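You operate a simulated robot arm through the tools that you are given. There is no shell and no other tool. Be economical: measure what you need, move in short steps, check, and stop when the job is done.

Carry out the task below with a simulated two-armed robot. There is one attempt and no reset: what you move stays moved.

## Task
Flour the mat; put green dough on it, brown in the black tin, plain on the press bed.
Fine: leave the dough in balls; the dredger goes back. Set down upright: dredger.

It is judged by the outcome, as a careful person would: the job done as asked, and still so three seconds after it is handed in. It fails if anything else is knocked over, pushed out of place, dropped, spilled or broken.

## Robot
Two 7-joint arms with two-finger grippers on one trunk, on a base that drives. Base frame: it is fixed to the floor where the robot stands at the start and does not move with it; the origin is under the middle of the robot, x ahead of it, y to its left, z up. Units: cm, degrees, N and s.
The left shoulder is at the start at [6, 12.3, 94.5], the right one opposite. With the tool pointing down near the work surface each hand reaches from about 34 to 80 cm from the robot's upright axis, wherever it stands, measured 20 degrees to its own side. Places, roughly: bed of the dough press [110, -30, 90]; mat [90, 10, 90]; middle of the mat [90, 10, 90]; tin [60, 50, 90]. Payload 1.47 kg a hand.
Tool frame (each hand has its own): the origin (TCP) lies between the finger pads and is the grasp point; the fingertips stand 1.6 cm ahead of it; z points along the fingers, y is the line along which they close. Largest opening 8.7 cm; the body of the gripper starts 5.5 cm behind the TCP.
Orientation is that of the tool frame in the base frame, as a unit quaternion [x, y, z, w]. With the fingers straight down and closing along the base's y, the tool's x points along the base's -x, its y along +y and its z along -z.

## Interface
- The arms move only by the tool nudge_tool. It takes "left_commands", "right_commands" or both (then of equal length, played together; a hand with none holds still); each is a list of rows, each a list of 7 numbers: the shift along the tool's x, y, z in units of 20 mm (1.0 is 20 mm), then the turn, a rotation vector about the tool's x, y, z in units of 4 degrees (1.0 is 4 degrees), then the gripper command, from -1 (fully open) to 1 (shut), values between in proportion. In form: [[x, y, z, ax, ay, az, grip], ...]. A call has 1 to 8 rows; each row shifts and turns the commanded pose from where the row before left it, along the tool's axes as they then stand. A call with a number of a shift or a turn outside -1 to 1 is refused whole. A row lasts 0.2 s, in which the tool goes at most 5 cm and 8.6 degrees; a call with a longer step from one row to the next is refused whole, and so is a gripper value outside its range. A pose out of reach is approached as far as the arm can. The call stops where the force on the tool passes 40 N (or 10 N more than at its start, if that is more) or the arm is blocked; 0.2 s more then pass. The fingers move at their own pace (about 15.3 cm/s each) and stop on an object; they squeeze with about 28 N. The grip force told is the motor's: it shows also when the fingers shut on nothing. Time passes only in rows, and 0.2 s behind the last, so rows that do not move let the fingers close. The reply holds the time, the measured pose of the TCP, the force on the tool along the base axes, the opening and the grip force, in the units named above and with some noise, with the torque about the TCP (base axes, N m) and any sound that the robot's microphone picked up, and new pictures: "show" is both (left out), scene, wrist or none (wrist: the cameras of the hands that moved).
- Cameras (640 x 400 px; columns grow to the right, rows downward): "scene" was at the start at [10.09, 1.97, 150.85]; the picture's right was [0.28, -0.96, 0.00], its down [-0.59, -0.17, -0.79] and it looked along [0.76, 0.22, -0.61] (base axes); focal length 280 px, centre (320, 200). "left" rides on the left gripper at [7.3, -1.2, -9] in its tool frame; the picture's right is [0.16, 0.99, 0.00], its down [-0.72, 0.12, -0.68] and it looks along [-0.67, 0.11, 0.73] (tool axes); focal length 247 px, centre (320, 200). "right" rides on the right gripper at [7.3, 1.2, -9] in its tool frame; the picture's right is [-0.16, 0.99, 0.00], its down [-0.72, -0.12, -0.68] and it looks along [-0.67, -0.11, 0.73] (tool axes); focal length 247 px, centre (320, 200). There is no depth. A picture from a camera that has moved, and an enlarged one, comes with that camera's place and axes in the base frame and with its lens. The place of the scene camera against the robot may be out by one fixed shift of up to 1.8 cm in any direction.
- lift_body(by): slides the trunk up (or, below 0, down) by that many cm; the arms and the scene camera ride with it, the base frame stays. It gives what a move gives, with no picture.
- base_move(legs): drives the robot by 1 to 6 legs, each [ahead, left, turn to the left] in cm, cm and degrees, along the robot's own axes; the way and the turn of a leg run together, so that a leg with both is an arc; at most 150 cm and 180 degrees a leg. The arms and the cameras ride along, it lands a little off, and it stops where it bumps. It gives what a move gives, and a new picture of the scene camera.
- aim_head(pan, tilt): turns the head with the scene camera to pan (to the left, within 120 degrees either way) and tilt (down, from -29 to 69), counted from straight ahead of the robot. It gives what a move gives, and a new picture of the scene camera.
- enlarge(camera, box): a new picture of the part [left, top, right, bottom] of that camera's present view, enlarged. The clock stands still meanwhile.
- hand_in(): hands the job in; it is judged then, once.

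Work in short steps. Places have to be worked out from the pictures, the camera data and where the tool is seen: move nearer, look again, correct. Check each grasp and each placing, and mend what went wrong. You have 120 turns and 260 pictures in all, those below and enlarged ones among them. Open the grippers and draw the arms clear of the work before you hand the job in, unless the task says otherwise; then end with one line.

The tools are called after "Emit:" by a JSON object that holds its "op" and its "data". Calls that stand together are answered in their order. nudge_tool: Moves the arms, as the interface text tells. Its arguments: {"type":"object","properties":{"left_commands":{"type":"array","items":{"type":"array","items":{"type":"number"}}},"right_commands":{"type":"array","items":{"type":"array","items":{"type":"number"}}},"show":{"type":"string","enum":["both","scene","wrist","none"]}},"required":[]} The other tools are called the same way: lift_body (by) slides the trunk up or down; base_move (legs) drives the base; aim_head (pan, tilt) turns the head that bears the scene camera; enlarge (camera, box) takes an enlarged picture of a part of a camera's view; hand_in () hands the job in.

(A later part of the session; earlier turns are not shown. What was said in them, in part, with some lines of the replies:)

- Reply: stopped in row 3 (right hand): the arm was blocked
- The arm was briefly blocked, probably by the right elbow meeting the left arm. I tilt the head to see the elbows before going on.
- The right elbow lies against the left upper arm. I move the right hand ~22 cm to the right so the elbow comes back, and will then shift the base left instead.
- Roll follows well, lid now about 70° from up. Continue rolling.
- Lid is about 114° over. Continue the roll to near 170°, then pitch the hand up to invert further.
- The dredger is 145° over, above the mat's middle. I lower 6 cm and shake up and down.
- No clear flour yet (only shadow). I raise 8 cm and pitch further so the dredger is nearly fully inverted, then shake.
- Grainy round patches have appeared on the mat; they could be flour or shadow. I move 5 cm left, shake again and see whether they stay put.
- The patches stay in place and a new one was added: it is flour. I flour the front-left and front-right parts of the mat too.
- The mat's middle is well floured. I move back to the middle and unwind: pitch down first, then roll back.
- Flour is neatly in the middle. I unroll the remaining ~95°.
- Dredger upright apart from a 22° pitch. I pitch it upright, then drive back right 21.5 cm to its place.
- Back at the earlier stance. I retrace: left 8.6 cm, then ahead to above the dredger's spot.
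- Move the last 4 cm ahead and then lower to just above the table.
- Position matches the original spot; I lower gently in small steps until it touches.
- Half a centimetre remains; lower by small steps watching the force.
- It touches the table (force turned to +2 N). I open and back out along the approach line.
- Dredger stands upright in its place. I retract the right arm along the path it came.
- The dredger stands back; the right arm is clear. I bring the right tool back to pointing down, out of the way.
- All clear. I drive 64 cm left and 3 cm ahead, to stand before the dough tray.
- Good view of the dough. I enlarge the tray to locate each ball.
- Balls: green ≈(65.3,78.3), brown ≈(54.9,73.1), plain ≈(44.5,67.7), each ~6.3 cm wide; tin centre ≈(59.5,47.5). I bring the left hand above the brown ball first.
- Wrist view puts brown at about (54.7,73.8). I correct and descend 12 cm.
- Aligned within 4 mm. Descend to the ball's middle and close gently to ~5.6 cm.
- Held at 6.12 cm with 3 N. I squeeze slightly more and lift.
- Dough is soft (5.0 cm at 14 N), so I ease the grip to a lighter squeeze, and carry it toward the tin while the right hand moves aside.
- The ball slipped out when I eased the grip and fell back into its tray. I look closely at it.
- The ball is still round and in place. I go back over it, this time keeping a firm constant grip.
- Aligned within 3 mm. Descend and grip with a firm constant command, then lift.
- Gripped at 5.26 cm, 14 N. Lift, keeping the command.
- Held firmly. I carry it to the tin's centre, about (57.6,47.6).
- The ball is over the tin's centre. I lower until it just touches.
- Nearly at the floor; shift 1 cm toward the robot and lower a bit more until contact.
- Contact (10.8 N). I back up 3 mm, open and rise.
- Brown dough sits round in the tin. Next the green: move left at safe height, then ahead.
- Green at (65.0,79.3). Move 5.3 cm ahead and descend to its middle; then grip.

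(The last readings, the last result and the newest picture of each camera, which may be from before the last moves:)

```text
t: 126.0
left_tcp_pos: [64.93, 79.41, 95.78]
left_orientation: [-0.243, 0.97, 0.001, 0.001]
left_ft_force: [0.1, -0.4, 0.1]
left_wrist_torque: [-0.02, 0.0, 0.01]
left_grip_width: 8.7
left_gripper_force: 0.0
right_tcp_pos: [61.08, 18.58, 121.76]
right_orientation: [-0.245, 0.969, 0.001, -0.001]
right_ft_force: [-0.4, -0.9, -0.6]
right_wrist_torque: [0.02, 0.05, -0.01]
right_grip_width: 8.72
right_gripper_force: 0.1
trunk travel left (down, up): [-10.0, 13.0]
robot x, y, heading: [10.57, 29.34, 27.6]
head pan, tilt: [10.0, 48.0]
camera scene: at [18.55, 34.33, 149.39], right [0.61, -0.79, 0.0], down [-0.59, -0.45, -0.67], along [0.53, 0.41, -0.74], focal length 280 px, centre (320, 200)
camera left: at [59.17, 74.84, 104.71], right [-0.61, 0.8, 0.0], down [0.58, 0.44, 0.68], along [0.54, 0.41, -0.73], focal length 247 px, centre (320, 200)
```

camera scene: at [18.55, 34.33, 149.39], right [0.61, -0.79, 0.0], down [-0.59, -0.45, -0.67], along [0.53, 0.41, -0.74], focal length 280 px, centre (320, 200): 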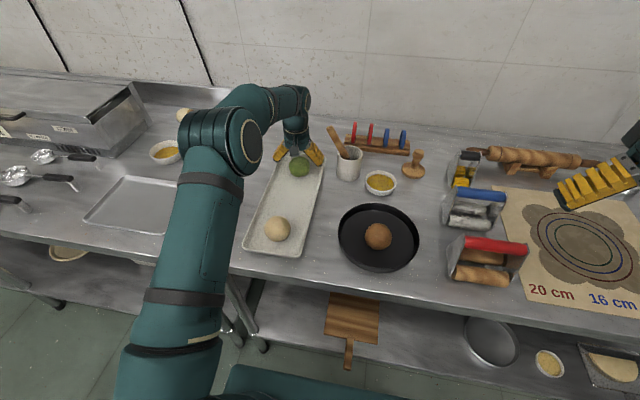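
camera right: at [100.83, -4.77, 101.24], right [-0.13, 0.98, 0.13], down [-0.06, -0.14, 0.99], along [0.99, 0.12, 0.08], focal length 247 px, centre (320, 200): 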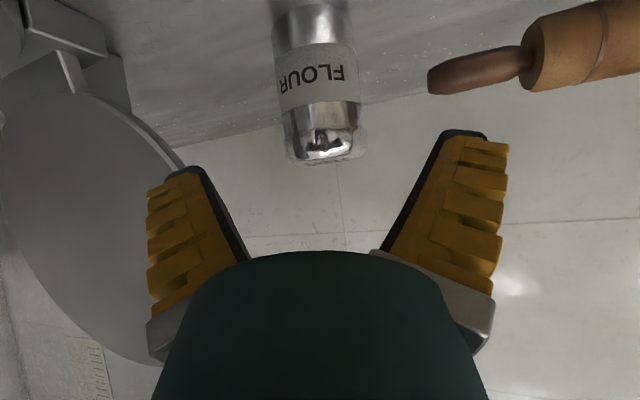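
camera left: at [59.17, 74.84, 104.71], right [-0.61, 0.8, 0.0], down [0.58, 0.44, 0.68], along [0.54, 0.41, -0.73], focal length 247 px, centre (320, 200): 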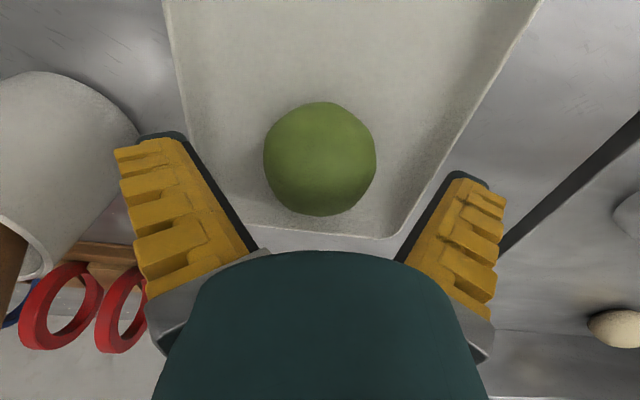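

Well centred. Lower 2.1 cm, grip as before.

Emit:
{"op": "nudge_tool", "data": {"left_commands": [[0, 0, 0.8, 0, 0, 0, -1], [0, 0, 0.27, 0, 0, 0, -1], [0, 0, 0, 0, 0, 0, -0.1], [0, 0, 0, 0, 0, 0, -0.1], [0, 0, 0, 0, 0, 0, -0.1], [0, 0, 0, 0, 0, 0, -0.1]], "show": "none"}}

Emit:
{"op": "nudge_tool", "data": {"left_commands": [[0, 0, -0.3, 0, 0, 0, -0.1], [0, 0, -0.7, 0, 0, 0, -0.1], [0, 0, -1, 0, 0, 0, -0.1], [0, 0, -1, 0, 0, 0, -0.1], [0, 0, -1, 0, 0, 0, -0.1], [0, 0, -1, 0, 0, 0, -0.1], [0, 0, -1, 0, 0, 0, -0.1], [0, 0, -1, 0, 0, 0, -0.1]], "show": "wrist"}}

```text
t: 127.4
left_tcp_pos: [64.98, 79.29, 93.86]
left_orientation: [-0.244, 0.97, 0.0, 0.002]
left_ft_force: [-0.5, 1.2, 4.7]
left_wrist_torque: [-0.02, 0.04, -0.01]
left_grip_width: 5.34
left_gripper_force: 13.9
right_tcp_pos: [60.99, 18.57, 121.67]
right_orientation: [-0.245, 0.969, 0.0, -0.001]
right_ft_force: [-0.1, 0.1, 0.8]
right_wrist_torque: [0.01, 0.0, -0.04]
right_grip_width: 8.68
right_gripper_force: 0.1
trunk travel left (down, up): [-10.0, 13.0]
robot x, y, heading: [10.82, 29.39, 27.5]
head pan, tilt: [10.0, 48.0]
```

```text
t: 129.2
left_tcp_pos: [64.88, 79.22, 107.79]
left_orientation: [-0.244, 0.97, 0.0, 0.003]
left_ft_force: [-0.1, 0.3, 0.0]
left_wrist_torque: [-0.04, 0.04, 0.0]
left_grip_width: 5.34
left_gripper_force: 3.9
right_tcp_pos: [60.89, 18.59, 121.69]
right_orientation: [-0.245, 0.97, 0.0, -0.001]
right_ft_force: [-0.2, -0.8, 0.2]
right_wrist_torque: [-0.05, -0.02, -0.01]
right_grip_width: 8.72
right_gripper_force: 0.0
trunk travel left (down, up): [-10.0, 13.0]
robot x, y, heading: [10.26, 29.11, 28.1]
head pan, tilt: [10.0, 48.0]
camera left: at [58.95, 74.71, 116.66], right [-0.61, 0.8, 0.0], down [0.58, 0.44, 0.68], along [0.54, 0.41, -0.73], focal length 247 px, centre (320, 200)
```

left: 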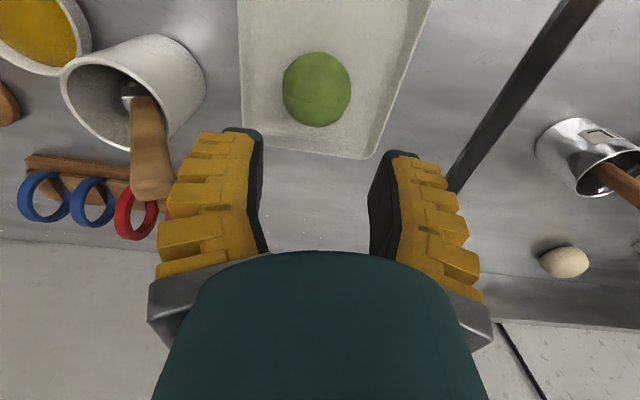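

The ball slipped; I gripped above its equator. I go lower (z≈93) and grip somewhat firmer.

Emit:
{"op": "nudge_tool", "data": {"left_commands": [[-0.2, -0.07, 1, 0, 0, 0, -1], [0, 0, 1, 0, 0, 0, -1], [0, 0, 1, 0, 0, 0, -1], [0, 0, 1, 0, 0, 0, -1], [0, 0, 1, 0, 0, 0, -1], [0, 0, 1, 0, 0, 0, -1], [0, 0, 0.8, 0, 0, 0, -1], [0, 0, 0, 0, 0, 0, -1]], "show": "wrist"}}

```text
t: 131.0
left_tcp_pos: [65.4, 79.44, 93.98]
left_orientation: [-0.244, 0.97, 0.001, 0.003]
left_ft_force: [-0.6, 0.3, -0.4]
left_wrist_torque: [0.0, -0.01, 0.01]
left_grip_width: 8.72
left_gripper_force: 0.1
right_tcp_pos: [60.91, 18.37, 121.69]
right_orientation: [-0.246, 0.969, 0.001, -0.001]
right_ft_force: [-0.5, -0.3, 0.3]
right_wrist_torque: [0.0, -0.03, 0.03]
right_grip_width: 8.69
right_gripper_force: 0.0
trunk travel left (down, up): [-10.0, 13.0]
robot x, y, heading: [10.5, 29.47, 27.6]
head pan, tilt: [10.0, 48.0]
camera left: at [59.54, 74.91, 102.91], right [-0.61, 0.8, 0.0], down [0.58, 0.44, 0.68], along [0.54, 0.41, -0.73], focal length 247 px, centre (320, 200)
```

left: 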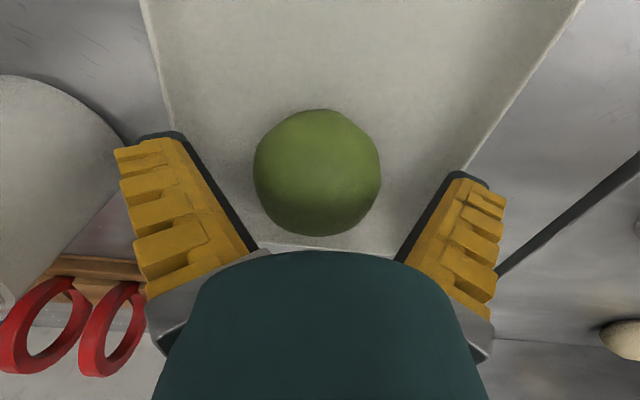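

Geometry shows the ball's centre 0.75 cm below the TCP. I lower 0.8 cm and grip.

Emit:
{"op": "nudge_tool", "data": {"left_commands": [[0, 0, 0.2, 0, 0, 0, -1], [0, 0, 0.2, 0, 0, 0, -1], [0, 0, 0, 0, 0, 0, -0.05], [0, 0, 0, 0, 0, 0, -0.05], [0, 0, 0, 0, 0, 0, -0.05], [0, 0, 0, 0, 0, 0, -0.05]], "show": "none"}}

```text
t: 132.4
left_tcp_pos: [65.34, 79.45, 93.24]
left_orientation: [-0.244, 0.97, 0.001, 0.002]
left_ft_force: [0.3, 0.0, 2.8]
left_wrist_torque: [0.04, -0.03, 0.01]
left_grip_width: 5.45
left_gripper_force: 13.6
right_tcp_pos: [60.95, 18.44, 121.66]
right_orientation: [-0.246, 0.969, 0.0, -0.001]
right_ft_force: [0.0, -0.6, 0.4]
right_wrist_torque: [0.0, -0.03, -0.01]
right_grip_width: 8.69
right_gripper_force: 0.1
trunk travel left (down, up): [-10.0, 13.0]
robot x, y, heading: [10.8, 29.74, 27.7]
head pan, tilt: [10.0, 48.0]
```

Wider contact now (5.45 cm). Lift slowly.

Emit:
{"op": "nudge_tool", "data": {"left_commands": [[0, 0, -0.2, 0, 0, 0, -0.05], [0, 0, -0.3, 0, 0, 0, -0.05], [0, 0, -0.5, 0, 0, 0, -0.05], [0, 0, -0.7, 0, 0, 0, -0.05], [0, 0, -0.9, 0, 0, 0, -0.05], [0, 0, -1, 0, 0, 0, -0.05], [0, 0, -1, 0, 0, 0, -0.05], [0, 0, -1, 0, 0, 0, -0.05]], "show": "wrist"}}

```text
t: 134.2
left_tcp_pos: [65.28, 79.2, 104.5]
left_orientation: [-0.244, 0.97, 0.0, 0.003]
left_ft_force: [0.0, -0.1, -1.8]
left_wrist_torque: [-0.03, -0.02, 0.03]
left_grip_width: 5.36
left_gripper_force: 13.9
right_tcp_pos: [61.03, 18.65, 121.74]
right_orientation: [-0.245, 0.969, 0.001, -0.001]
right_ft_force: [0.5, -0.3, -0.3]
right_wrist_torque: [-0.03, -0.02, -0.01]
right_grip_width: 8.72
right_gripper_force: 0.2
trunk travel left (down, up): [-10.0, 13.0]
robot x, y, heading: [10.83, 29.24, 27.7]
head pan, tilt: [10.0, 48.0]
camera left: at [59.35, 74.69, 113.39], right [-0.61, 0.8, 0.0], down [0.58, 0.44, 0.68], along [0.54, 0.41, -0.73], focal length 247 px, centre (320, 200)
```

left: 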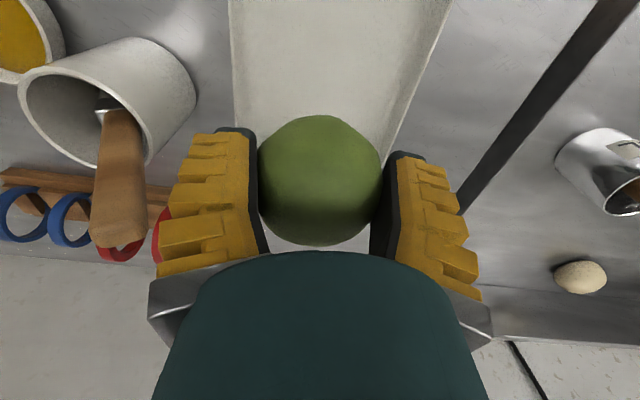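

Green dough held. Retract 12 cm toward the robot and up, then drive right so the hand comes over the floured middle.

Emit:
{"op": "nudge_tool", "data": {"left_commands": [[0.75, 0, -0.6, 0, 0, 0, -0.05], [0.75, 0, -0.6, 0, 0, 0, -0.05], [0.75, 0, -0.6, 0, 0, 0, -0.05], [0.75, 0, -0.6, 0, 0, 0, -0.05], [0.75, 0, -0.6, 0, 0, 0, -0.05], [0.75, 0, -0.6, 0, 0, 0, -0.05], [0.75, 0, -0.6, 0, 0, 0, -0.05], [0.75, 0, 0, 0, 0, 0, -0.05]], "show": "none"}}

Emit:
{"op": "base_move", "data": {"legs": [[0, -74.5, 0]]}}

```text
t: 136.0
left_tcp_pos: [54.66, 73.65, 112.91]
left_orientation: [-0.244, 0.97, 0.0, 0.002]
left_ft_force: [-0.6, 0.0, -1.5]
left_wrist_torque: [0.02, 0.01, 0.0]
left_grip_width: 5.34
left_gripper_force: 14.1
right_tcp_pos: [61.04, 18.66, 121.59]
right_orientation: [-0.246, 0.969, 0.0, -0.002]
right_ft_force: [-0.2, 0.1, 0.0]
right_wrist_torque: [0.01, -0.04, -0.02]
right_grip_width: 8.71
right_gripper_force: 0.1
trunk travel left (down, up): [-10.0, 13.0]
robot x, y, heading: [10.71, 29.5, 27.8]
head pan, tilt: [10.0, 48.0]
```

```text
t: 143.0
left_tcp_pos: [89.4, 8.08, 112.94]
left_orientation: [-0.25, 0.968, 0.001, 0.003]
left_ft_force: [-0.4, 0.0, -1.0]
left_wrist_torque: [-0.01, 0.0, 0.01]
left_grip_width: 5.34
left_gripper_force: 13.9
right_tcp_pos: [96.35, -47.06, 121.74]
right_orientation: [-0.252, 0.968, 0.0, -0.001]
right_ft_force: [0.3, -0.4, -0.2]
right_wrist_torque: [0.01, 0.0, -0.01]
right_grip_width: 8.7
right_gripper_force: 0.1
trunk travel left (down, up): [-10.0, 13.0]
robot x, y, heading: [45.57, -36.51, 28.6]
head pan, tilt: [10.0, 48.0]
camera scene: at [53.75, -31.72, 149.39], right [0.62, -0.78, 0.0], down [-0.58, -0.46, -0.67], along [0.52, 0.42, -0.74], focal length 280 px, centre (320, 200)
```

scene: 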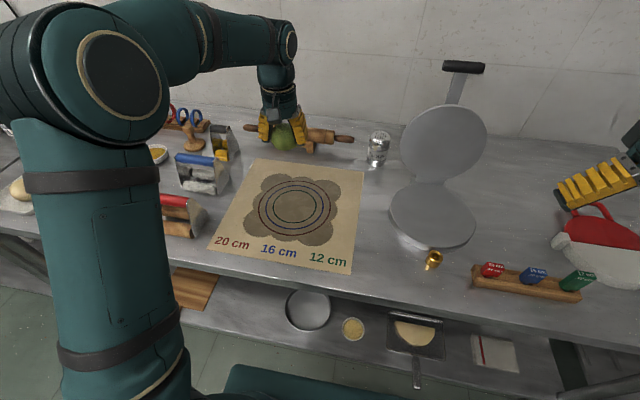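

Ring centre at about (89.2,7.1); the hand is within 1 cm. Correct and lower.

Emit:
{"op": "nudge_tool", "data": {"left_commands": [[0.15, -0.2, 1, 0, 0, 0, -0.05], [0.15, -0.2, 1, 0, 0, 0, -0.05], [0, 0, 1, 0, 0, 0, -0.05], [0, 0, 1, 0, 0, 0, -0.05], [0, 0, 1, 0, 0, 0, -0.05], [0, 0, 1, 0, 0, 0, -0.05], [0, 0, 1, 0, 0, 0, -0.05], [0, 0, 1, 0, 0, 0, -0.05]], "show": "both"}}

```text
t: 144.8
left_tcp_pos: [89.39, 7.25, 96.94]
left_orientation: [-0.249, 0.968, 0.0, 0.003]
left_ft_force: [0.6, 0.0, -0.7]
left_wrist_torque: [-0.02, 0.02, -0.01]
left_grip_width: 5.33
left_gripper_force: 14.1
right_tcp_pos: [96.46, -46.83, 121.68]
right_orientation: [-0.251, 0.968, 0.001, -0.002]
right_ft_force: [-0.4, 0.7, 0.3]
right_wrist_torque: [-0.02, -0.01, 0.02]
right_grip_width: 8.7
right_gripper_force: 0.1
trunk travel left (down, up): [-10.0, 13.0]
robot x, y, heading: [46.25, -36.71, 28.3]
head pan, tilt: [10.0, 48.0]
camera scene: at [53.77, -31.69, 149.38], right [0.62, -0.78, 0.0], down [-0.58, -0.46, -0.67], along [0.52, 0.42, -0.74], focal length 280 px, centre (320, 200)
camera left: at [83.53, 2.44, 105.84], right [-0.62, 0.79, 0.0], down [0.57, 0.45, 0.68], along [0.54, 0.42, -0.73], focal length 247 px, centre (320, 200)
```

scene: 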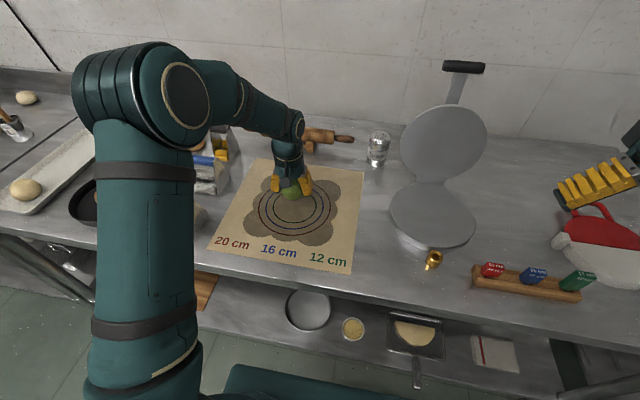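
left: 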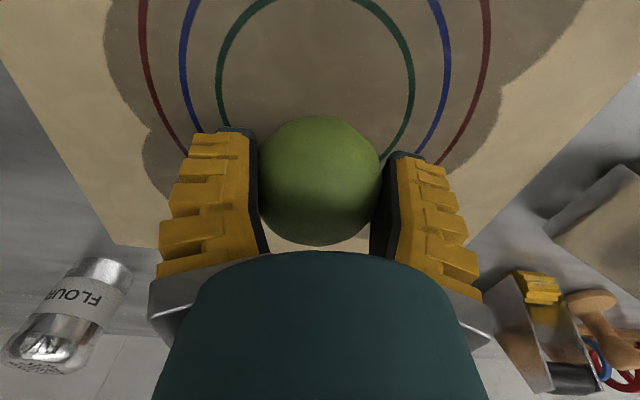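

I shift 1.5 cm toward the robot and lower to contact.

Emit:
{"op": "nudge_tool", "data": {"left_commands": [[0.75, 0, 0.5, 0, 0, 0, -0.05], [0, 0, 0.6, 0, 0, 0, -0.05], [0, 0, 0.3, 0, 0, 0, -0.05], [0, 0, 0.15, 0, 0, 0, -0.05], [0, 0, 0, 0, 0, 0, -0.05]], "show": "none"}}

```text
t: 146.0
left_tcp_pos: [88.15, 6.43, 93.83]
left_orientation: [-0.25, 0.968, 0.001, 0.002]
left_ft_force: [-0.1, -0.7, -1.5]
left_wrist_torque: [0.01, 0.0, 0.0]
left_grip_width: 5.35
left_gripper_force: 13.8
right_tcp_pos: [96.4, -46.95, 121.64]
right_orientation: [-0.251, 0.968, 0.001, -0.001]
right_ft_force: [-0.9, -0.8, -0.4]
right_wrist_torque: [0.0, 0.02, 0.0]
right_grip_width: 8.71
right_gripper_force: 0.0
trunk travel left (down, up): [-10.0, 13.0]
robot x, y, heading: [45.91, -36.57, 28.6]
head pan, tilt: [10.0, 48.0]
```

Emit:
{"op": "nudge_tool", "data": {"left_commands": [[0, 0, 0.15, 0, 0, 0, -0.05], [0, 0, 0.1, 0, 0, 0, -0.05], [0, 0, 0, 0, 0, 0, -0.05]], "show": "none"}}

```text
t: 146.8
left_tcp_pos: [88.02, 6.39, 93.32]
left_orientation: [-0.25, 0.968, 0.001, 0.002]
left_ft_force: [0.5, -0.8, 5.7]
left_wrist_torque: [0.11, 0.03, 0.01]
left_grip_width: 5.5
left_gripper_force: 13.9
right_tcp_pos: [96.33, -46.99, 121.79]
right_orientation: [-0.251, 0.968, 0.001, -0.002]
right_ft_force: [-0.2, 0.7, -1.1]
right_wrist_torque: [0.02, 0.04, 0.01]
right_grip_width: 8.68
right_gripper_force: 0.0
trunk travel left (down, up): [-10.0, 13.0]
robot x, y, heading: [46.03, -36.66, 28.2]
head pan, tilt: [10.0, 48.0]
```

The ball touches the mat. Open and rise.

Emit:
{"op": "nudge_tool", "data": {"left_commands": [[0, 0, 0, 0, 0, 0, -1], [0, 0, 0, 0, 0, 0, -1], [0, 0, -0.7, 0, 0, 0, -1], [0, 0, -1, 0, 0, 0, -1], [0, 0, -1, 0, 0, 0, -1], [0, 0, -1, 0, 0, 0, -1], [0, 0, -1, 0, 0, 0, -1], [0, 0, -1, 0, 0, 0, -1]], "show": "none"}}

Emit:
{"op": "nudge_tool", "data": {"left_commands": [[0, 0, -1, 0, 0, 0, -1], [0.5, 0, -1, 0, 0, 0, -1], [0.5, 0, -1, 0, 0, 0, -1], [0.5, 0, -1, 0, 0, 0, -1]], "show": "both"}}

```text
t: 148.6
left_tcp_pos: [88.07, 6.29, 104.65]
left_orientation: [-0.25, 0.968, 0.001, 0.002]
left_ft_force: [-1.1, -0.2, -0.6]
left_wrist_torque: [0.0, 0.01, 0.01]
left_grip_width: 8.71
left_gripper_force: 0.0
right_tcp_pos: [96.27, -47.04, 121.7]
right_orientation: [-0.251, 0.968, 0.0, -0.001]
right_ft_force: [-0.7, 0.6, 0.3]
right_wrist_torque: [0.01, 0.0, -0.01]
right_grip_width: 8.69
right_gripper_force: 0.0
trunk travel left (down, up): [-10.0, 13.0]
robot x, y, heading: [45.91, -36.62, 28.2]
head pan, tilt: [10.0, 48.0]
```

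```text
t: 149.6
left_tcp_pos: [85.23, 4.95, 112.68]
left_orientation: [-0.25, 0.968, 0.0, 0.003]
left_ft_force: [0.9, -0.3, -0.5]
left_wrist_torque: [0.0, -0.01, -0.01]
left_grip_width: 8.67
left_gripper_force: 0.0
right_tcp_pos: [96.28, -46.94, 121.75]
right_orientation: [-0.252, 0.968, 0.001, -0.001]
right_ft_force: [-0.4, 0.3, -0.2]
right_wrist_torque: [-0.03, -0.03, 0.04]
right_grip_width: 8.7
right_gripper_force: 0.0
trunk travel left (down, up): [-10.0, 13.0]
robot x, y, heading: [45.58, -36.82, 28.5]
head pan, tilt: [10.0, 48.0]
camera scene: at [53.67, -31.74, 149.39], right [0.62, -0.78, 0.0], down [-0.58, -0.46, -0.67], along [0.52, 0.42, -0.74], focal length 280 px, centre (320, 200)
camera left: at [79.46, 0.27, 121.6], right [-0.62, 0.79, 0.0], down [0.57, 0.45, 0.68], along [0.54, 0.42, -0.73], focal length 247 px, centre (320, 200)
```

scene: 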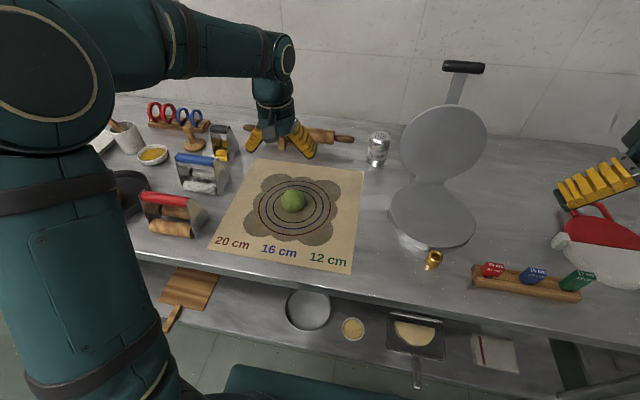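
left: 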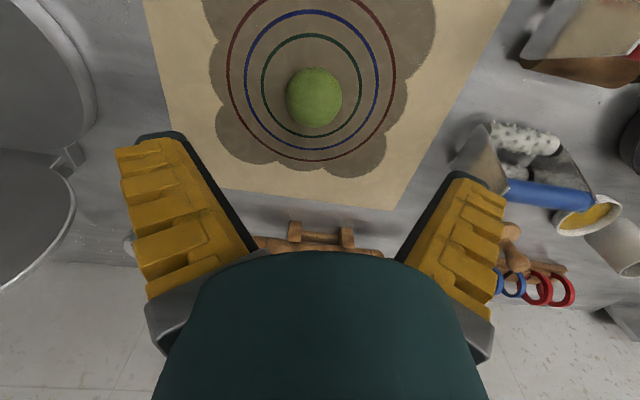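

Green sits on the floured mat as a ball. Now drive back left for the plain dough.

Emit:
{"op": "base_move", "data": {"legs": [[0, 74.5, -0.5]]}}

Emit:
{"op": "enlarge", "data": {"camera": "left", "box": [0, 0, 640, 400]}}

```text
t: 156.4
left_tcp_pos: [52.31, 68.59, 112.59]
left_orientation: [-0.238, 0.971, -0.001, 0.002]
left_ft_force: [0.4, -0.5, -0.2]
left_wrist_torque: [-0.03, 0.0, 0.0]
left_grip_width: 8.7
left_gripper_force: 0.1
right_tcp_pos: [62.2, 16.43, 121.79]
right_orientation: [-0.24, 0.971, 0.001, -0.001]
right_ft_force: [-0.1, 0.2, 0.2]
right_wrist_torque: [-0.02, -0.03, -0.01]
right_grip_width: 8.72
right_gripper_force: 0.0
trunk travel left (down, up): [-10.0, 13.0]
robot x, y, heading: [11.69, 28.0, 27.5]
head pan, tilt: [10.0, 48.0]
camera scene: at [19.84, 32.72, 149.39], right [0.6, -0.8, 0.0], down [-0.59, -0.45, -0.67], along [0.53, 0.4, -0.74], focal length 280 px, centre (320, 200)
```

scene: 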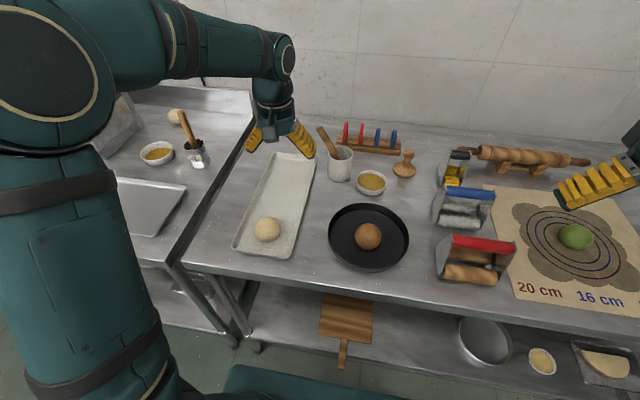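

```text
1.00 times, centred on (320, 200) of left (not enlarged: the box is as wide or as high as the picture)
camera zoom: at [46.35, 64.12, 121.55], right [-0.6, 0.8, 0.0], down [0.58, 0.44, 0.68], along [0.55, 0.41, -0.73], focal length 247 px, centre (320, 200)
```

zoom: 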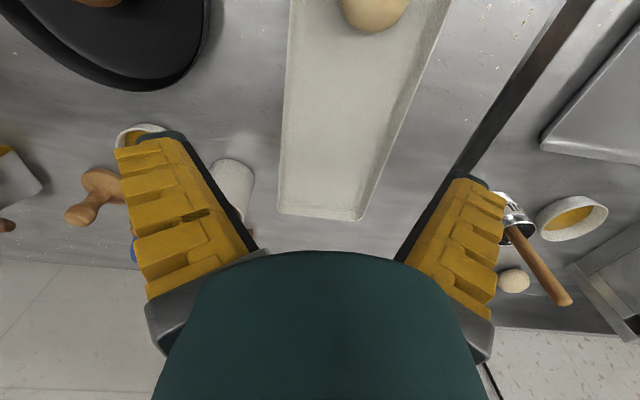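

Plain ball at about (44.4,68.6). Move over it and down to z≈104.

Emit:
{"op": "nudge_tool", "data": {"left_commands": [[0.7, 0.37, 0.6, 0, 0, 0, -1], [0.7, 0.37, 0.8, 0, 0, 0, -1], [0.7, 0.37, 1, 0, 0, 0, -1], [0.7, 0.37, 1, 0, 0, 0, -1], [0.7, 0.37, 1, 0, 0, 0, -1]], "show": "wrist"}}

```text
t: 157.6
left_tcp_pos: [44.42, 68.81, 103.79]
left_orientation: [-0.239, 0.971, -0.001, 0.002]
left_ft_force: [-0.2, 0.4, -0.7]
left_wrist_torque: [0.0, 0.02, 0.02]
left_grip_width: 8.7
left_gripper_force: 0.2
right_tcp_pos: [62.11, 16.45, 121.68]
right_orientation: [-0.24, 0.971, 0.0, -0.001]
right_ft_force: [-0.4, -0.2, 0.9]
right_wrist_torque: [0.0, 0.0, 0.01]
right_grip_width: 8.72
right_gripper_force: 0.1
trunk travel left (down, up): [-10.0, 13.0]
robot x, y, heading: [12.13, 27.65, 27.1]
head pan, tilt: [10.0, 48.0]
camera left: at [38.56, 64.32, 112.76], right [-0.6, 0.8, 0.0], down [0.58, 0.44, 0.68], along [0.55, 0.41, -0.73], focal length 247 px, centre (320, 200)
```

left: 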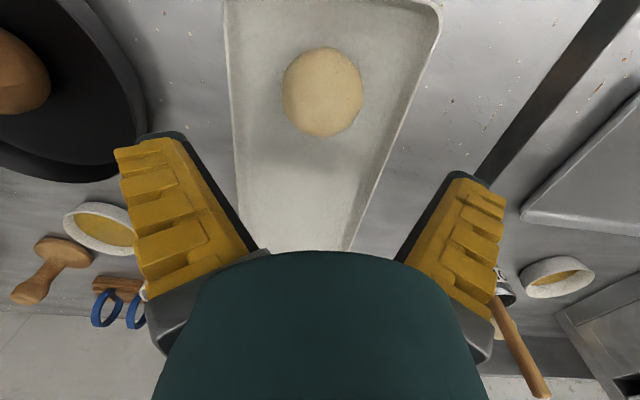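

Aligned within 4 mm. Descend to z≈93.2 and grip.

Emit:
{"op": "nudge_tool", "data": {"left_commands": [[0.17, 0, 1, 0, 0, 0, -1], [0, 0, 1, 0, 0, 0, -1], [0, 0, 1, 0, 0, 0, -1], [0, 0, 1, 0, 0, 0, -1], [0, 0, 0.9, 0, 0, 0, -1], [0, 0, 0.35, 0, 0, 0, -1], [0, 0, 0, 0, 0, 0, -1]], "show": "wrist"}}

```text
t: 159.2
left_tcp_pos: [44.15, 68.56, 93.3]
left_orientation: [-0.239, 0.971, 0.0, 0.002]
left_ft_force: [0.4, -1.5, -0.1]
left_wrist_torque: [-0.01, 0.02, -0.01]
left_grip_width: 8.7
left_gripper_force: 0.0
right_tcp_pos: [62.26, 16.44, 121.66]
right_orientation: [-0.24, 0.971, 0.0, -0.001]
right_ft_force: [-0.6, -0.6, 0.1]
right_wrist_torque: [0.0, -0.03, -0.03]
right_grip_width: 8.72
right_gripper_force: 0.0
trunk travel left (down, up): [-10.0, 13.0]
robot x, y, heading: [11.88, 28.11, 27.0]
head pan, tilt: [10.0, 48.0]
camera left: at [38.22, 64.07, 102.19], right [-0.6, 0.8, 0.0], down [0.58, 0.44, 0.68], along [0.55, 0.41, -0.73], focal length 247 px, centre (320, 200)
```

left: 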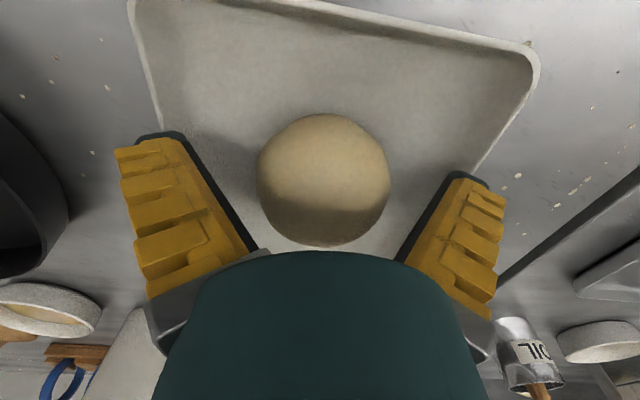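

Concentric. Grip and lift slowly.

Emit:
{"op": "nudge_tool", "data": {"left_commands": [[0, 0, 0.1, 0, 0, 0, -1], [0, 0, 0, 0, 0, 0, -0.05], [0, 0, 0, 0, 0, 0, -0.05], [0, 0, 0, 0, 0, 0, -0.05], [0, 0, 0, 0, 0, 0, -0.05]], "show": "none"}}

Emit:
{"op": "nudge_tool", "data": {"left_commands": [[0, 0, -0.2, 0, 0, 0, -0.05], [0, 0, -0.3, 0, 0, 0, -0.05], [0, 0, -0.5, 0, 0, 0, -0.05], [0, 0, -0.7, 0, 0, 0, -0.05], [0, 0, -0.9, 0, 0, 0, -0.05], [0, 0, -1, 0, 0, 0, -0.05], [0, 0, -1, 0, 0, 0, -0.05], [0, 0, -1, 0, 0, 0, -0.05]], "show": "wrist"}}

```text
t: 160.4
left_tcp_pos: [44.22, 68.51, 93.09]
left_orientation: [-0.238, 0.971, 0.001, 0.002]
left_ft_force: [1.8, 1.3, 5.3]
left_wrist_torque: [0.09, -0.13, 0.01]
left_grip_width: 5.49
left_gripper_force: 13.7
right_tcp_pos: [62.12, 16.47, 121.61]
right_orientation: [-0.24, 0.971, 0.0, 0.0]
right_ft_force: [0.3, 0.1, 0.5]
right_wrist_torque: [0.04, -0.01, 0.02]
right_grip_width: 8.72
right_gripper_force: 0.2
trunk travel left (down, up): [-10.0, 13.0]
robot x, y, heading: [12.08, 27.97, 27.0]
head pan, tilt: [10.0, 48.0]
```

```text
t: 162.2
left_tcp_pos: [44.06, 68.37, 104.3]
left_orientation: [-0.238, 0.971, 0.001, 0.002]
left_ft_force: [-0.8, -0.2, -0.8]
left_wrist_torque: [0.0, 0.01, 0.02]
left_grip_width: 5.2
left_gripper_force: 14.1
right_tcp_pos: [62.08, 16.45, 121.71]
right_orientation: [-0.241, 0.971, 0.0, -0.001]
right_ft_force: [0.5, 0.4, 0.0]
right_wrist_torque: [-0.03, -0.05, -0.01]
right_grip_width: 8.72
right_gripper_force: 0.0
trunk travel left (down, up): [-10.0, 13.0]
robot x, y, heading: [11.9, 27.68, 26.8]
head pan, tilt: [10.0, 48.0]
camera left: at [38.2, 63.91, 113.26], right [-0.6, 0.8, 0.0], down [0.59, 0.44, 0.68], along [0.55, 0.41, -0.73], focal length 247 px, centre (320, 200)
```

left: 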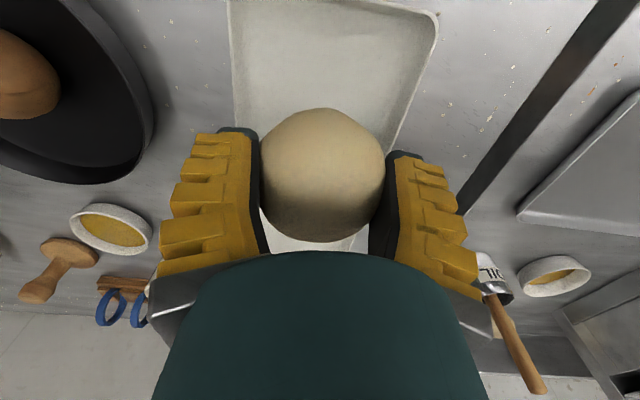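

Held. I raise it and drive right toward the press.

Emit:
{"op": "nudge_tool", "data": {"left_commands": [[0, 0, -1, 0, 0, 0, -0.05], [0, 0, -1, 0, 0, 0, -0.05], [0, 0, -1, 0, 0, 0, -0.05], [0, 0, -1, 0, 0, 0, -0.05], [0, 0, -1, 0, 0, 0, -0.05]], "show": "none"}}

Emit:
{"op": "base_move", "data": {"legs": [[0, 0, 1], [0, -91, 0]]}}

```text
t: 163.4
left_tcp_pos: [44.11, 68.39, 114.22]
left_orientation: [-0.239, 0.971, 0.0, 0.002]
left_ft_force: [-0.3, 0.0, -0.7]
left_wrist_torque: [-0.01, 0.01, -0.03]
left_grip_width: 5.14
left_gripper_force: 13.5
right_tcp_pos: [62.0, 16.42, 121.65]
right_orientation: [-0.24, 0.971, 0.0, -0.002]
right_ft_force: [-0.4, -0.5, 0.6]
right_wrist_torque: [-0.01, 0.01, 0.03]
right_grip_width: 8.7
right_gripper_force: 0.0
trunk travel left (down, up): [-10.0, 13.0]
robot x, y, heading: [11.87, 27.92, 27.1]
head pan, tilt: [10.0, 48.0]
```

```text
t: 172.1
left_tcp_pos: [85.94, -10.47, 114.13]
left_orientation: [-0.248, 0.969, 0.001, 0.003]
left_ft_force: [-0.4, 0.9, -1.7]
left_wrist_torque: [0.0, 0.01, -0.02]
left_grip_width: 5.11
left_gripper_force: 13.8
right_tcp_pos: [104.98, -62.09, 121.63]
right_orientation: [-0.249, 0.968, 0.001, -0.001]
right_ft_force: [-0.2, 0.9, 0.3]
right_wrist_torque: [0.04, 0.02, -0.05]
right_grip_width: 8.68
right_gripper_force: 0.1
trunk travel left (down, up): [-10.0, 13.0]
robot x, y, heading: [54.39, -51.36, 28.2]
head pan, tilt: [10.0, 48.0]
camera scene: at [62.38, -46.7, 149.39], right [0.62, -0.79, 0.0], down [-0.58, -0.46, -0.67], along [0.53, 0.41, -0.74], focal length 280 px, centre (320, 200)
```

scene: 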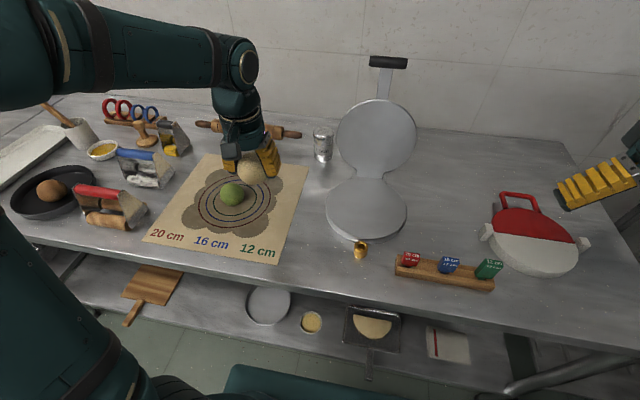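

I locate the bed precisely by zooming first.

Emit:
{"op": "enlarge", "data": {"camera": "scene", "box": [300, 50, 440, 270]}}

Emit:
{"op": "nudge_tool", "data": {"left_commands": [[0, -1, 0, 0, 0, 0, -0.05], [0, -1, 0, 0, 0, 0, -0.05], [0, -1, 0, 0, 0, 0, -0.05], [0, -1, 0, 0, 0, 0, -0.05], [0, -1, 0, 0, 0, 0, -0.05], [0, -1, 0, 0, 0, 0, -0.05], [0, -1, 0, 0, 0, 0, -0.05], [0, -1, 0, 0, 0, 0, -0.05]], "show": "both"}}

```text
1.82 times, centred on (370, 160) of scene
camera zoom: at [62.38, -46.7, 149.39], right [0.62, -0.79, 0.0], down [-0.58, -0.46, -0.67], along [0.53, 0.41, -0.74], focal length 510 px, centre (229, 273)
```

zoom: 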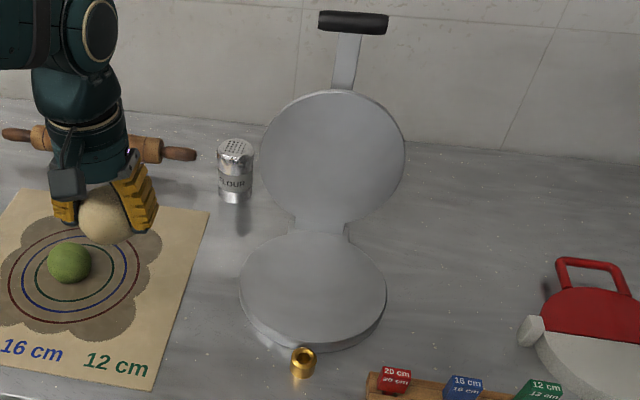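

```text
t: 173.8
left_tcp_pos: [93.65, -24.54, 114.36]
left_orientation: [-0.248, 0.969, 0.001, 0.003]
left_ft_force: [0.8, 0.5, -0.7]
left_wrist_torque: [0.02, 0.01, -0.03]
left_grip_width: 5.11
left_gripper_force: 14.4
right_tcp_pos: [105.01, -62.1, 121.55]
right_orientation: [-0.25, 0.968, 0.001, -0.001]
right_ft_force: [-1.1, -1.2, -0.3]
right_wrist_torque: [0.0, -0.01, 0.04]
right_grip_width: 8.7
right_gripper_force: 0.1
trunk travel left (down, up): [-10.0, 13.0]
robot x, y, heading: [54.7, -51.31, 27.9]
head pan, tilt: [10.0, 48.0]
camera scene: at [62.41, -46.74, 149.39], right [0.62, -0.79, 0.0], down [-0.58, -0.46, -0.67], along [0.53, 0.41, -0.74], focal length 280 px, centre (320, 200)
camera left: at [87.75, -29.1, 123.18], right [-0.61, 0.79, 0.0], down [0.58, 0.45, 0.68], along [0.54, 0.42, -0.73], focal length 247 px, centre (320, 200)
```

scene: 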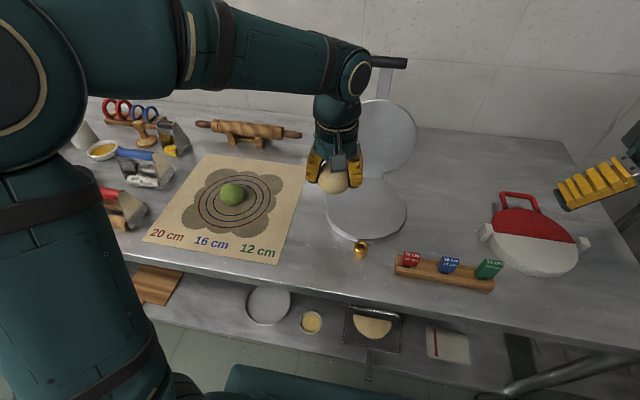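
left: 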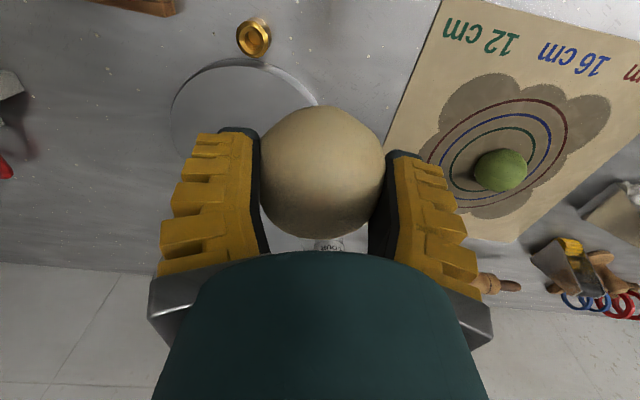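

Bed centre at about (107.7,-26). Move over it.

Emit:
{"op": "nudge_tool", "data": {"left_commands": [[-0.5, -1, 0, 0, 0, 0, -0.05], [-0.8, -1, 0, 0, 0, 0, -0.05], [-0.9, -1, 0, 0, 0, 0, -0.05], [-0.9, -0.6, 0, 0, 0, 0, -0.05], [-0.9, -0.4, 0, 0, 0, 0, -0.05], [-0.9, 0, 0, 0, 0, 0, -0.05], [-0.8, 0, 0.5, 0, 0, 0, -0.05], [0, 0, 1, 0, 0, 0, -0.05]], "show": "both"}}

```text
t: 175.7
left_tcp_pos: [107.53, -26.17, 111.22]
left_orientation: [-0.248, 0.969, 0.0, 0.002]
left_ft_force: [0.0, -0.4, -2.0]
left_wrist_torque: [0.0, 0.02, 0.0]
left_grip_width: 5.09
left_gripper_force: 14.3
right_tcp_pos: [104.93, -62.13, 121.64]
right_orientation: [-0.249, 0.968, 0.001, -0.001]
right_ft_force: [0.5, 0.7, 0.0]
right_wrist_torque: [-0.02, 0.0, 0.0]
right_grip_width: 8.69
right_gripper_force: 0.0
trunk travel left (down, up): [-10.0, 13.0]
robot x, y, heading: [54.29, -51.45, 28.3]
head pan, tilt: [10.0, 48.0]
camera scene: at [62.37, -46.69, 149.39], right [0.62, -0.79, 0.0], down [-0.58, -0.46, -0.67], along [0.53, 0.41, -0.74], focal length 280 px, centre (320, 200)
camera left: at [101.62, -30.75, 120.12], right [-0.61, 0.79, 0.0], down [0.58, 0.45, 0.68], along [0.54, 0.42, -0.73], focal length 247 px, centre (320, 200)
```

scene: 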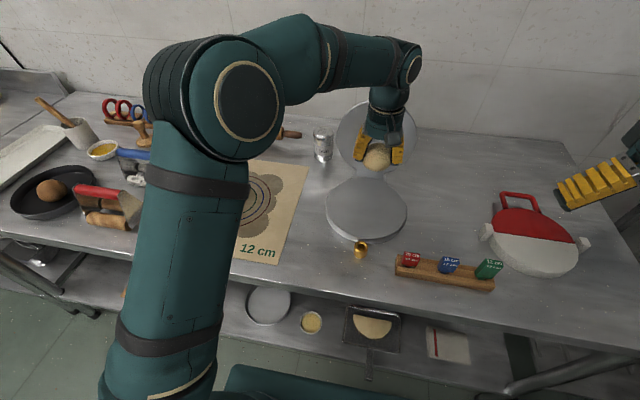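
left: 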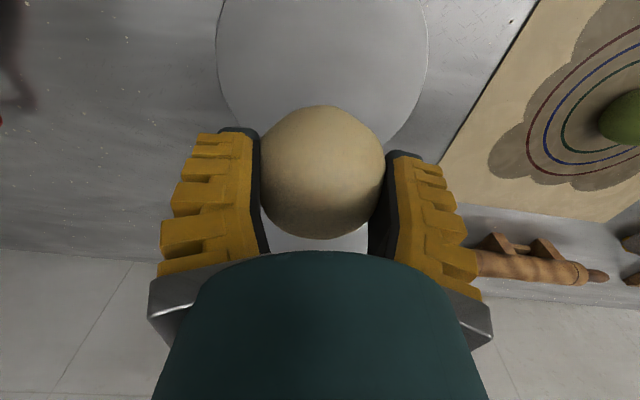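

Centred over the bed. Lower 12 cm, then look.

Emit:
{"op": "nudge_tool", "data": {"left_commands": [[0, 0, 1, 0, 0, 0, -0.05], [0, 0, 1, 0, 0, 0, -0.05], [0, 0, 1, 0, 0, 0, -0.05], [0, 0, 1, 0, 0, 0, -0.05], [0, 0, 1, 0, 0, 0, -0.05], [0, 0, 1, 0, 0, 0, -0.05]], "show": "both"}}

```text
t: 177.1
left_tcp_pos: [107.56, -26.0, 99.26]
left_orientation: [-0.249, 0.969, 0.0, 0.003]
left_ft_force: [0.4, -0.2, -1.3]
left_wrist_torque: [0.01, 0.0, 0.0]
left_grip_width: 5.09
left_gripper_force: 14.4
right_tcp_pos: [104.99, -62.17, 121.62]
right_orientation: [-0.25, 0.968, 0.0, -0.001]
right_ft_force: [-1.5, 1.3, 0.9]
right_wrist_torque: [-0.01, 0.02, 0.01]
right_grip_width: 8.7
right_gripper_force: 0.0
trunk travel left (down, up): [-10.0, 13.0]
robot x, y, heading: [54.08, -51.42, 28.0]
head pan, tilt: [10.0, 48.0]
camera scene: at [62.41, -46.68, 149.38], right [0.62, -0.79, 0.0], down [-0.58, -0.46, -0.67], along [0.53, 0.41, -0.74], focal length 280 px, centre (320, 200)
camera left: at [101.81, -30.59, 108.09], right [-0.61, 0.79, 0.0], down [0.58, 0.45, 0.68], along [0.54, 0.42, -0.73], focal length 247 px, centre (320, 200)
```

scene: 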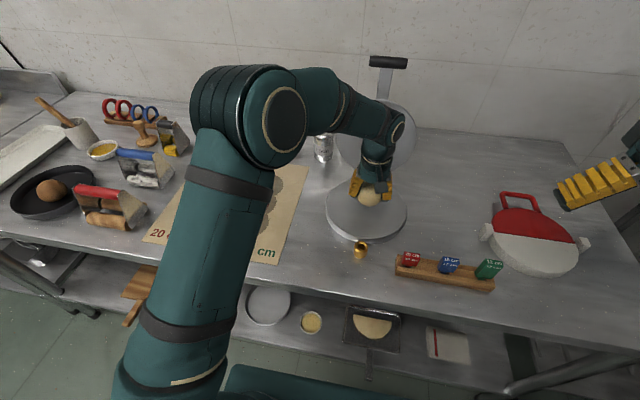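
left: 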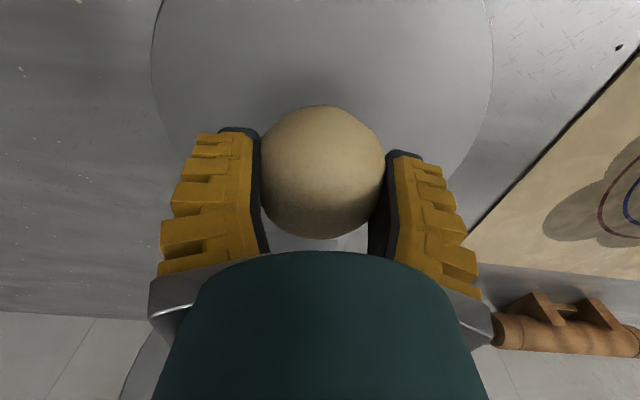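

Shift 0.8 cm toward the robot and lower in small steps.

Emit:
{"op": "nudge_tool", "data": {"left_commands": [[0.4, 0, 0.5, 0, 0, 0, -0.05], [0, 0, 0.4, 0, 0, 0, -0.05], [0, 0, 0.2, 0, 0, 0, -0.05], [0, 0, 0.15, 0, 0, 0, -0.05], [0, 0, 0, 0, 0, 0, -0.05]], "show": "wrist"}}

```text
t: 178.2
left_tcp_pos: [106.82, -26.61, 96.65]
left_orientation: [-0.248, 0.969, 0.001, 0.003]
left_ft_force: [0.3, -0.9, -2.1]
left_wrist_torque: [-0.02, 0.01, -0.01]
left_grip_width: 5.04
left_gripper_force: 14.0
right_tcp_pos: [104.93, -62.05, 121.5]
right_orientation: [-0.25, 0.968, 0.001, -0.001]
right_ft_force: [-0.5, 0.9, 0.4]
right_wrist_torque: [0.0, -0.01, 0.01]
right_grip_width: 8.69
right_gripper_force: 0.0
trunk travel left (down, up): [-10.0, 13.0]
robot x, y, heading: [54.41, -51.32, 28.1]
head pan, tilt: [10.0, 48.0]
camera left: at [101.02, -31.07, 105.63], right [-0.61, 0.79, 0.0], down [0.58, 0.45, 0.68], along [0.54, 0.42, -0.73], focal length 247 px, centre (320, 200)
```

left: 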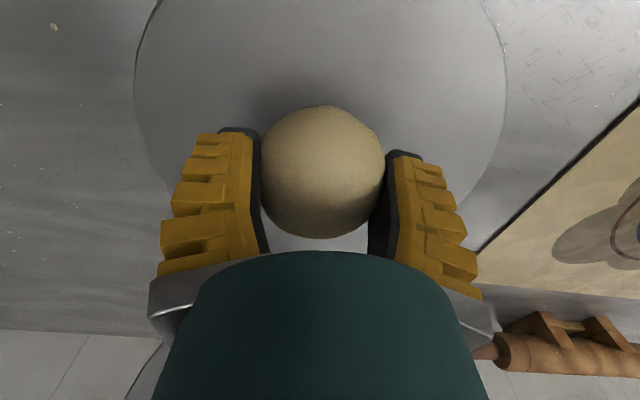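

No contact yet; continue in small steps.

Emit:
{"op": "nudge_tool", "data": {"left_commands": [[0, 0, 0.2, 0, 0, 0, -0.05], [0, 0, 0.15, 0, 0, 0, -0.05], [0, 0, 0.1, 0, 0, 0, -0.05], [0, 0, 0, 0, 0, 0, -0.05]], "show": "none"}}

```text
t: 179.2
left_tcp_pos: [106.93, -26.34, 95.71]
left_orientation: [-0.248, 0.969, 0.0, 0.003]
left_ft_force: [-0.3, -0.4, -1.0]
left_wrist_torque: [-0.02, 0.03, 0.02]
left_grip_width: 5.1
left_gripper_force: 13.3
right_tcp_pos: [105.03, -62.04, 121.61]
right_orientation: [-0.249, 0.968, 0.001, -0.001]
right_ft_force: [-0.1, -0.1, -0.4]
right_wrist_torque: [-0.04, 0.0, -0.02]
right_grip_width: 8.72
right_gripper_force: 0.1
trunk travel left (down, up): [-10.0, 13.0]
robot x, y, heading: [54.66, -51.6, 27.8]
head pan, tilt: [10.0, 48.0]
```

Emit:
{"op": "nudge_tool", "data": {"left_commands": [[0, 0, 0.15, 0, 0, 0, -0.05], [0, 0, 0.15, 0, 0, 0, -0.05], [0, 0, 0.1, 0, 0, 0, -0.05], [0, 0, 0, 0, 0, 0, -0.05]], "show": "none"}}

```text
t: 180.2
left_tcp_pos: [106.9, -26.47, 95.12]
left_orientation: [-0.248, 0.969, 0.0, 0.004]
left_ft_force: [4.7, 2.8, 10.5]
left_wrist_torque: [0.05, -0.1, -0.03]
left_grip_width: 5.62
left_gripper_force: 14.6
right_tcp_pos: [105.01, -62.15, 121.6]
right_orientation: [-0.249, 0.968, 0.001, -0.002]
right_ft_force: [0.9, -0.1, -0.8]
right_wrist_torque: [-0.01, 0.01, 0.0]
right_grip_width: 8.68
right_gripper_force: 0.0
trunk travel left (down, up): [-10.0, 13.0]
robot x, y, heading: [54.45, -51.52, 28.1]
head pan, tilt: [10.0, 48.0]
```

Contact with the bed (10 N). Back up 2 mm, open and rise.

Emit:
{"op": "nudge_tool", "data": {"left_commands": [[0, 0, -0.1, 0, 0, 0, -0.05], [0, 0, 0, 0, 0, 0, -1], [0, 0, 0, 0, 0, 0, -1], [0, 0, -0.6, 0, 0, 0, -1], [0, 0, -1, 0, 0, 0, -1], [0, 0, -1, 0, 0, 0, -1], [0, 0, -1, 0, 0, 0, -1], [0, 0, -1, 0, 0, 0, -1]], "show": "none"}}

Emit:
{"op": "nudge_tool", "data": {"left_commands": [[0.5, 0, -1, 0, 0, 0, -1], [1, 0, -1, 0, 0, 0, -1], [1, 0, -1, 0, 0, 0, -1], [1, 0, -1, 0, 0, 0, -1], [1, 0, 0, 0, 0, 0, -1], [1, 0, 0, 0, 0, 0, -1], [1, 0, 0, 0, 0, 0, -1]], "show": "both"}}

```text
t: 182.1
left_tcp_pos: [106.95, -26.38, 104.49]
left_orientation: [-0.248, 0.969, 0.001, 0.002]
left_ft_force: [-0.4, 0.5, 0.1]
left_wrist_torque: [0.0, -0.03, 0.0]
left_grip_width: 8.72
left_gripper_force: 0.1
right_tcp_pos: [104.92, -62.11, 121.61]
right_orientation: [-0.249, 0.969, 0.0, -0.001]
right_ft_force: [-0.2, -0.3, -0.9]
right_wrist_torque: [-0.01, 0.03, -0.03]
right_grip_width: 8.71
right_gripper_force: 0.1
trunk travel left (down, up): [-10.0, 13.0]
robot x, y, heading: [54.43, -51.67, 28.3]
head pan, tilt: [10.0, 48.0]
```

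```text
t: 183.7
left_tcp_pos: [95.56, -32.45, 112.47]
left_orientation: [-0.248, 0.969, 0.0, 0.002]
left_ft_force: [-0.1, 0.1, 0.4]
left_wrist_torque: [-0.01, 0.01, -0.04]
left_grip_width: 8.69
left_gripper_force: 0.1
right_tcp_pos: [104.83, -62.13, 121.66]
right_orientation: [-0.25, 0.968, 0.0, -0.001]
right_ft_force: [0.5, -0.3, 0.4]
right_wrist_torque: [0.0, 0.01, 0.02]
right_grip_width: 8.68
right_gripper_force: 0.1
trunk travel left (down, up): [-10.0, 13.0]
robot x, y, heading: [54.83, -51.58, 28.3]
head pan, tilt: [10.0, 48.0]
camera scene: at [62.33, -46.71, 149.39], right [0.62, -0.79, 0.0], down [-0.58, -0.46, -0.67], along [0.53, 0.41, -0.74], focal length 280 px, centre (320, 200)
camera left: at [89.64, -37.08, 121.29], right [-0.61, 0.79, 0.0], down [0.58, 0.45, 0.68], along [0.54, 0.42, -0.73], focal length 247 px, centre (320, 200)
```

scene: 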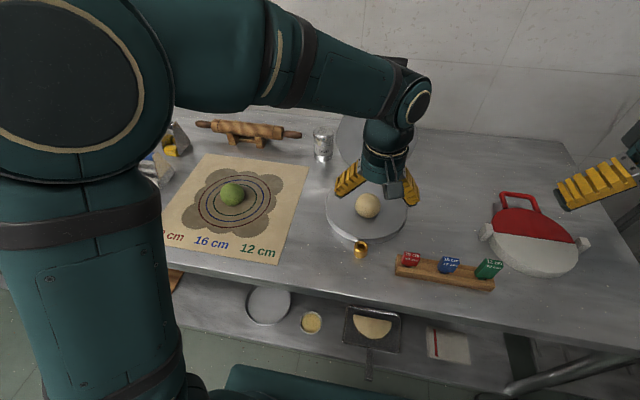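
left: 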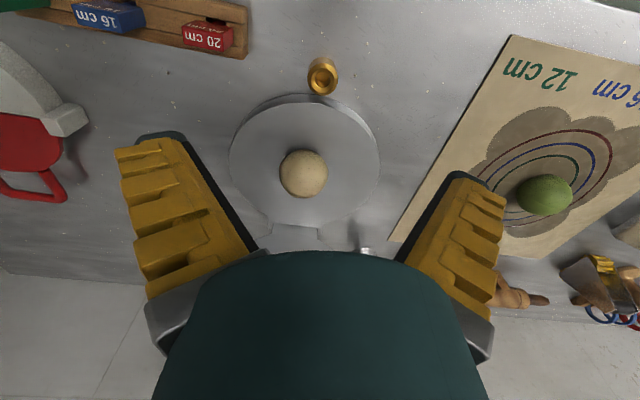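

Plain dough rests centred on the bed as a ball. I back the robot away from the table to draw the arms clear, and look over everything.

Emit:
{"op": "base_move", "data": {"legs": [[-35, 0, 0]]}}

Emit:
{"op": "aim_head", "data": {"pan": 20, "tilt": 32}}

```text
t: 186.0
left_tcp_pos: [63.86, -49.41, 112.3]
left_orientation: [-0.25, 0.968, 0.002, 0.003]
left_ft_force: [-0.6, -0.1, -0.7]
left_wrist_torque: [0.01, -0.03, 0.02]
left_grip_width: 8.69
left_gripper_force: 0.1
right_tcp_pos: [73.42, -79.02, 121.68]
right_orientation: [-0.251, 0.968, 0.0, -0.001]
right_ft_force: [0.3, 0.8, -1.0]
right_wrist_torque: [0.05, -0.01, -0.01]
right_grip_width: 8.7
right_gripper_force: 0.1
trunk travel left (down, up): [-10.0, 13.0]
robot x, y, heading: [22.58, -68.82, 28.4]
head pan, tilt: [10.0, 48.0]
camera scene: at [30.72, -63.74, 149.39], right [0.62, -0.78, 0.0], down [-0.58, -0.46, -0.67], along [0.52, 0.42, -0.74], focal length 280 px, centre (320, 200)
```

scene: 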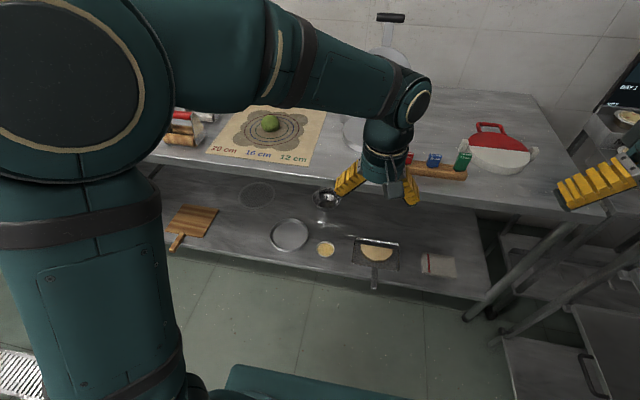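

```text
t: 186.8
left_tcp_pos: [63.82, -49.33, 112.44]
left_orientation: [-0.251, 0.968, 0.001, 0.002]
left_ft_force: [1.3, -0.4, 0.0]
left_wrist_torque: [0.02, -0.04, -0.03]
left_grip_width: 8.71
left_gripper_force: 0.1
right_tcp_pos: [73.5, -78.92, 121.71]
right_orientation: [-0.252, 0.968, 0.001, -0.001]
right_ft_force: [1.0, 0.6, -0.5]
right_wrist_torque: [0.0, 0.03, 0.0]
right_grip_width: 8.73
right_gripper_force: 0.1
trunk travel left (down, up): [-10.0, 13.0]
robot x, y, heading: [23.12, -68.85, 28.5]
head pan, tilt: [20.0, 32.0]
camera scene: at [30.58, -61.9, 151.75], right [0.75, -0.66, 0.0], down [-0.35, -0.4, -0.85], along [0.56, 0.63, -0.53], focal length 280 px, centre (320, 200)
```

scene: 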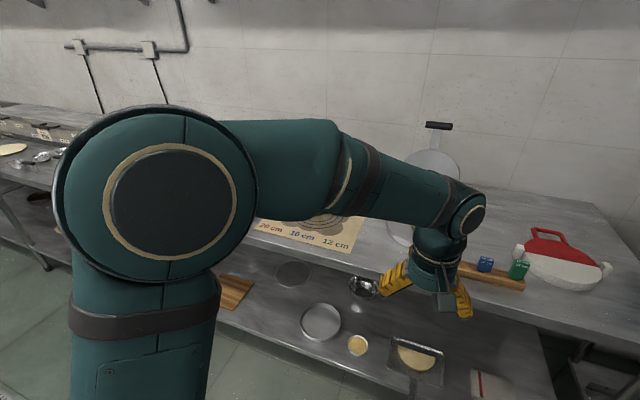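

The latest views show green on the floured mat, brown in the tin, plain on the bed and the dredger upright in its place. The hands are open and clear, so I hand in.

Emit:
{"op": "hand_in", "data": {}}

```text
The job is handed in.
```

The mat is floured and all three doughs are still in balls: green on the mat, brown in the black tin and plain on the press bed. The dredger is back upright in its place. While I was picking them up, the brown ball fell about 10 cm back into its tray and the green one slipped from the grip. Both stayed round.
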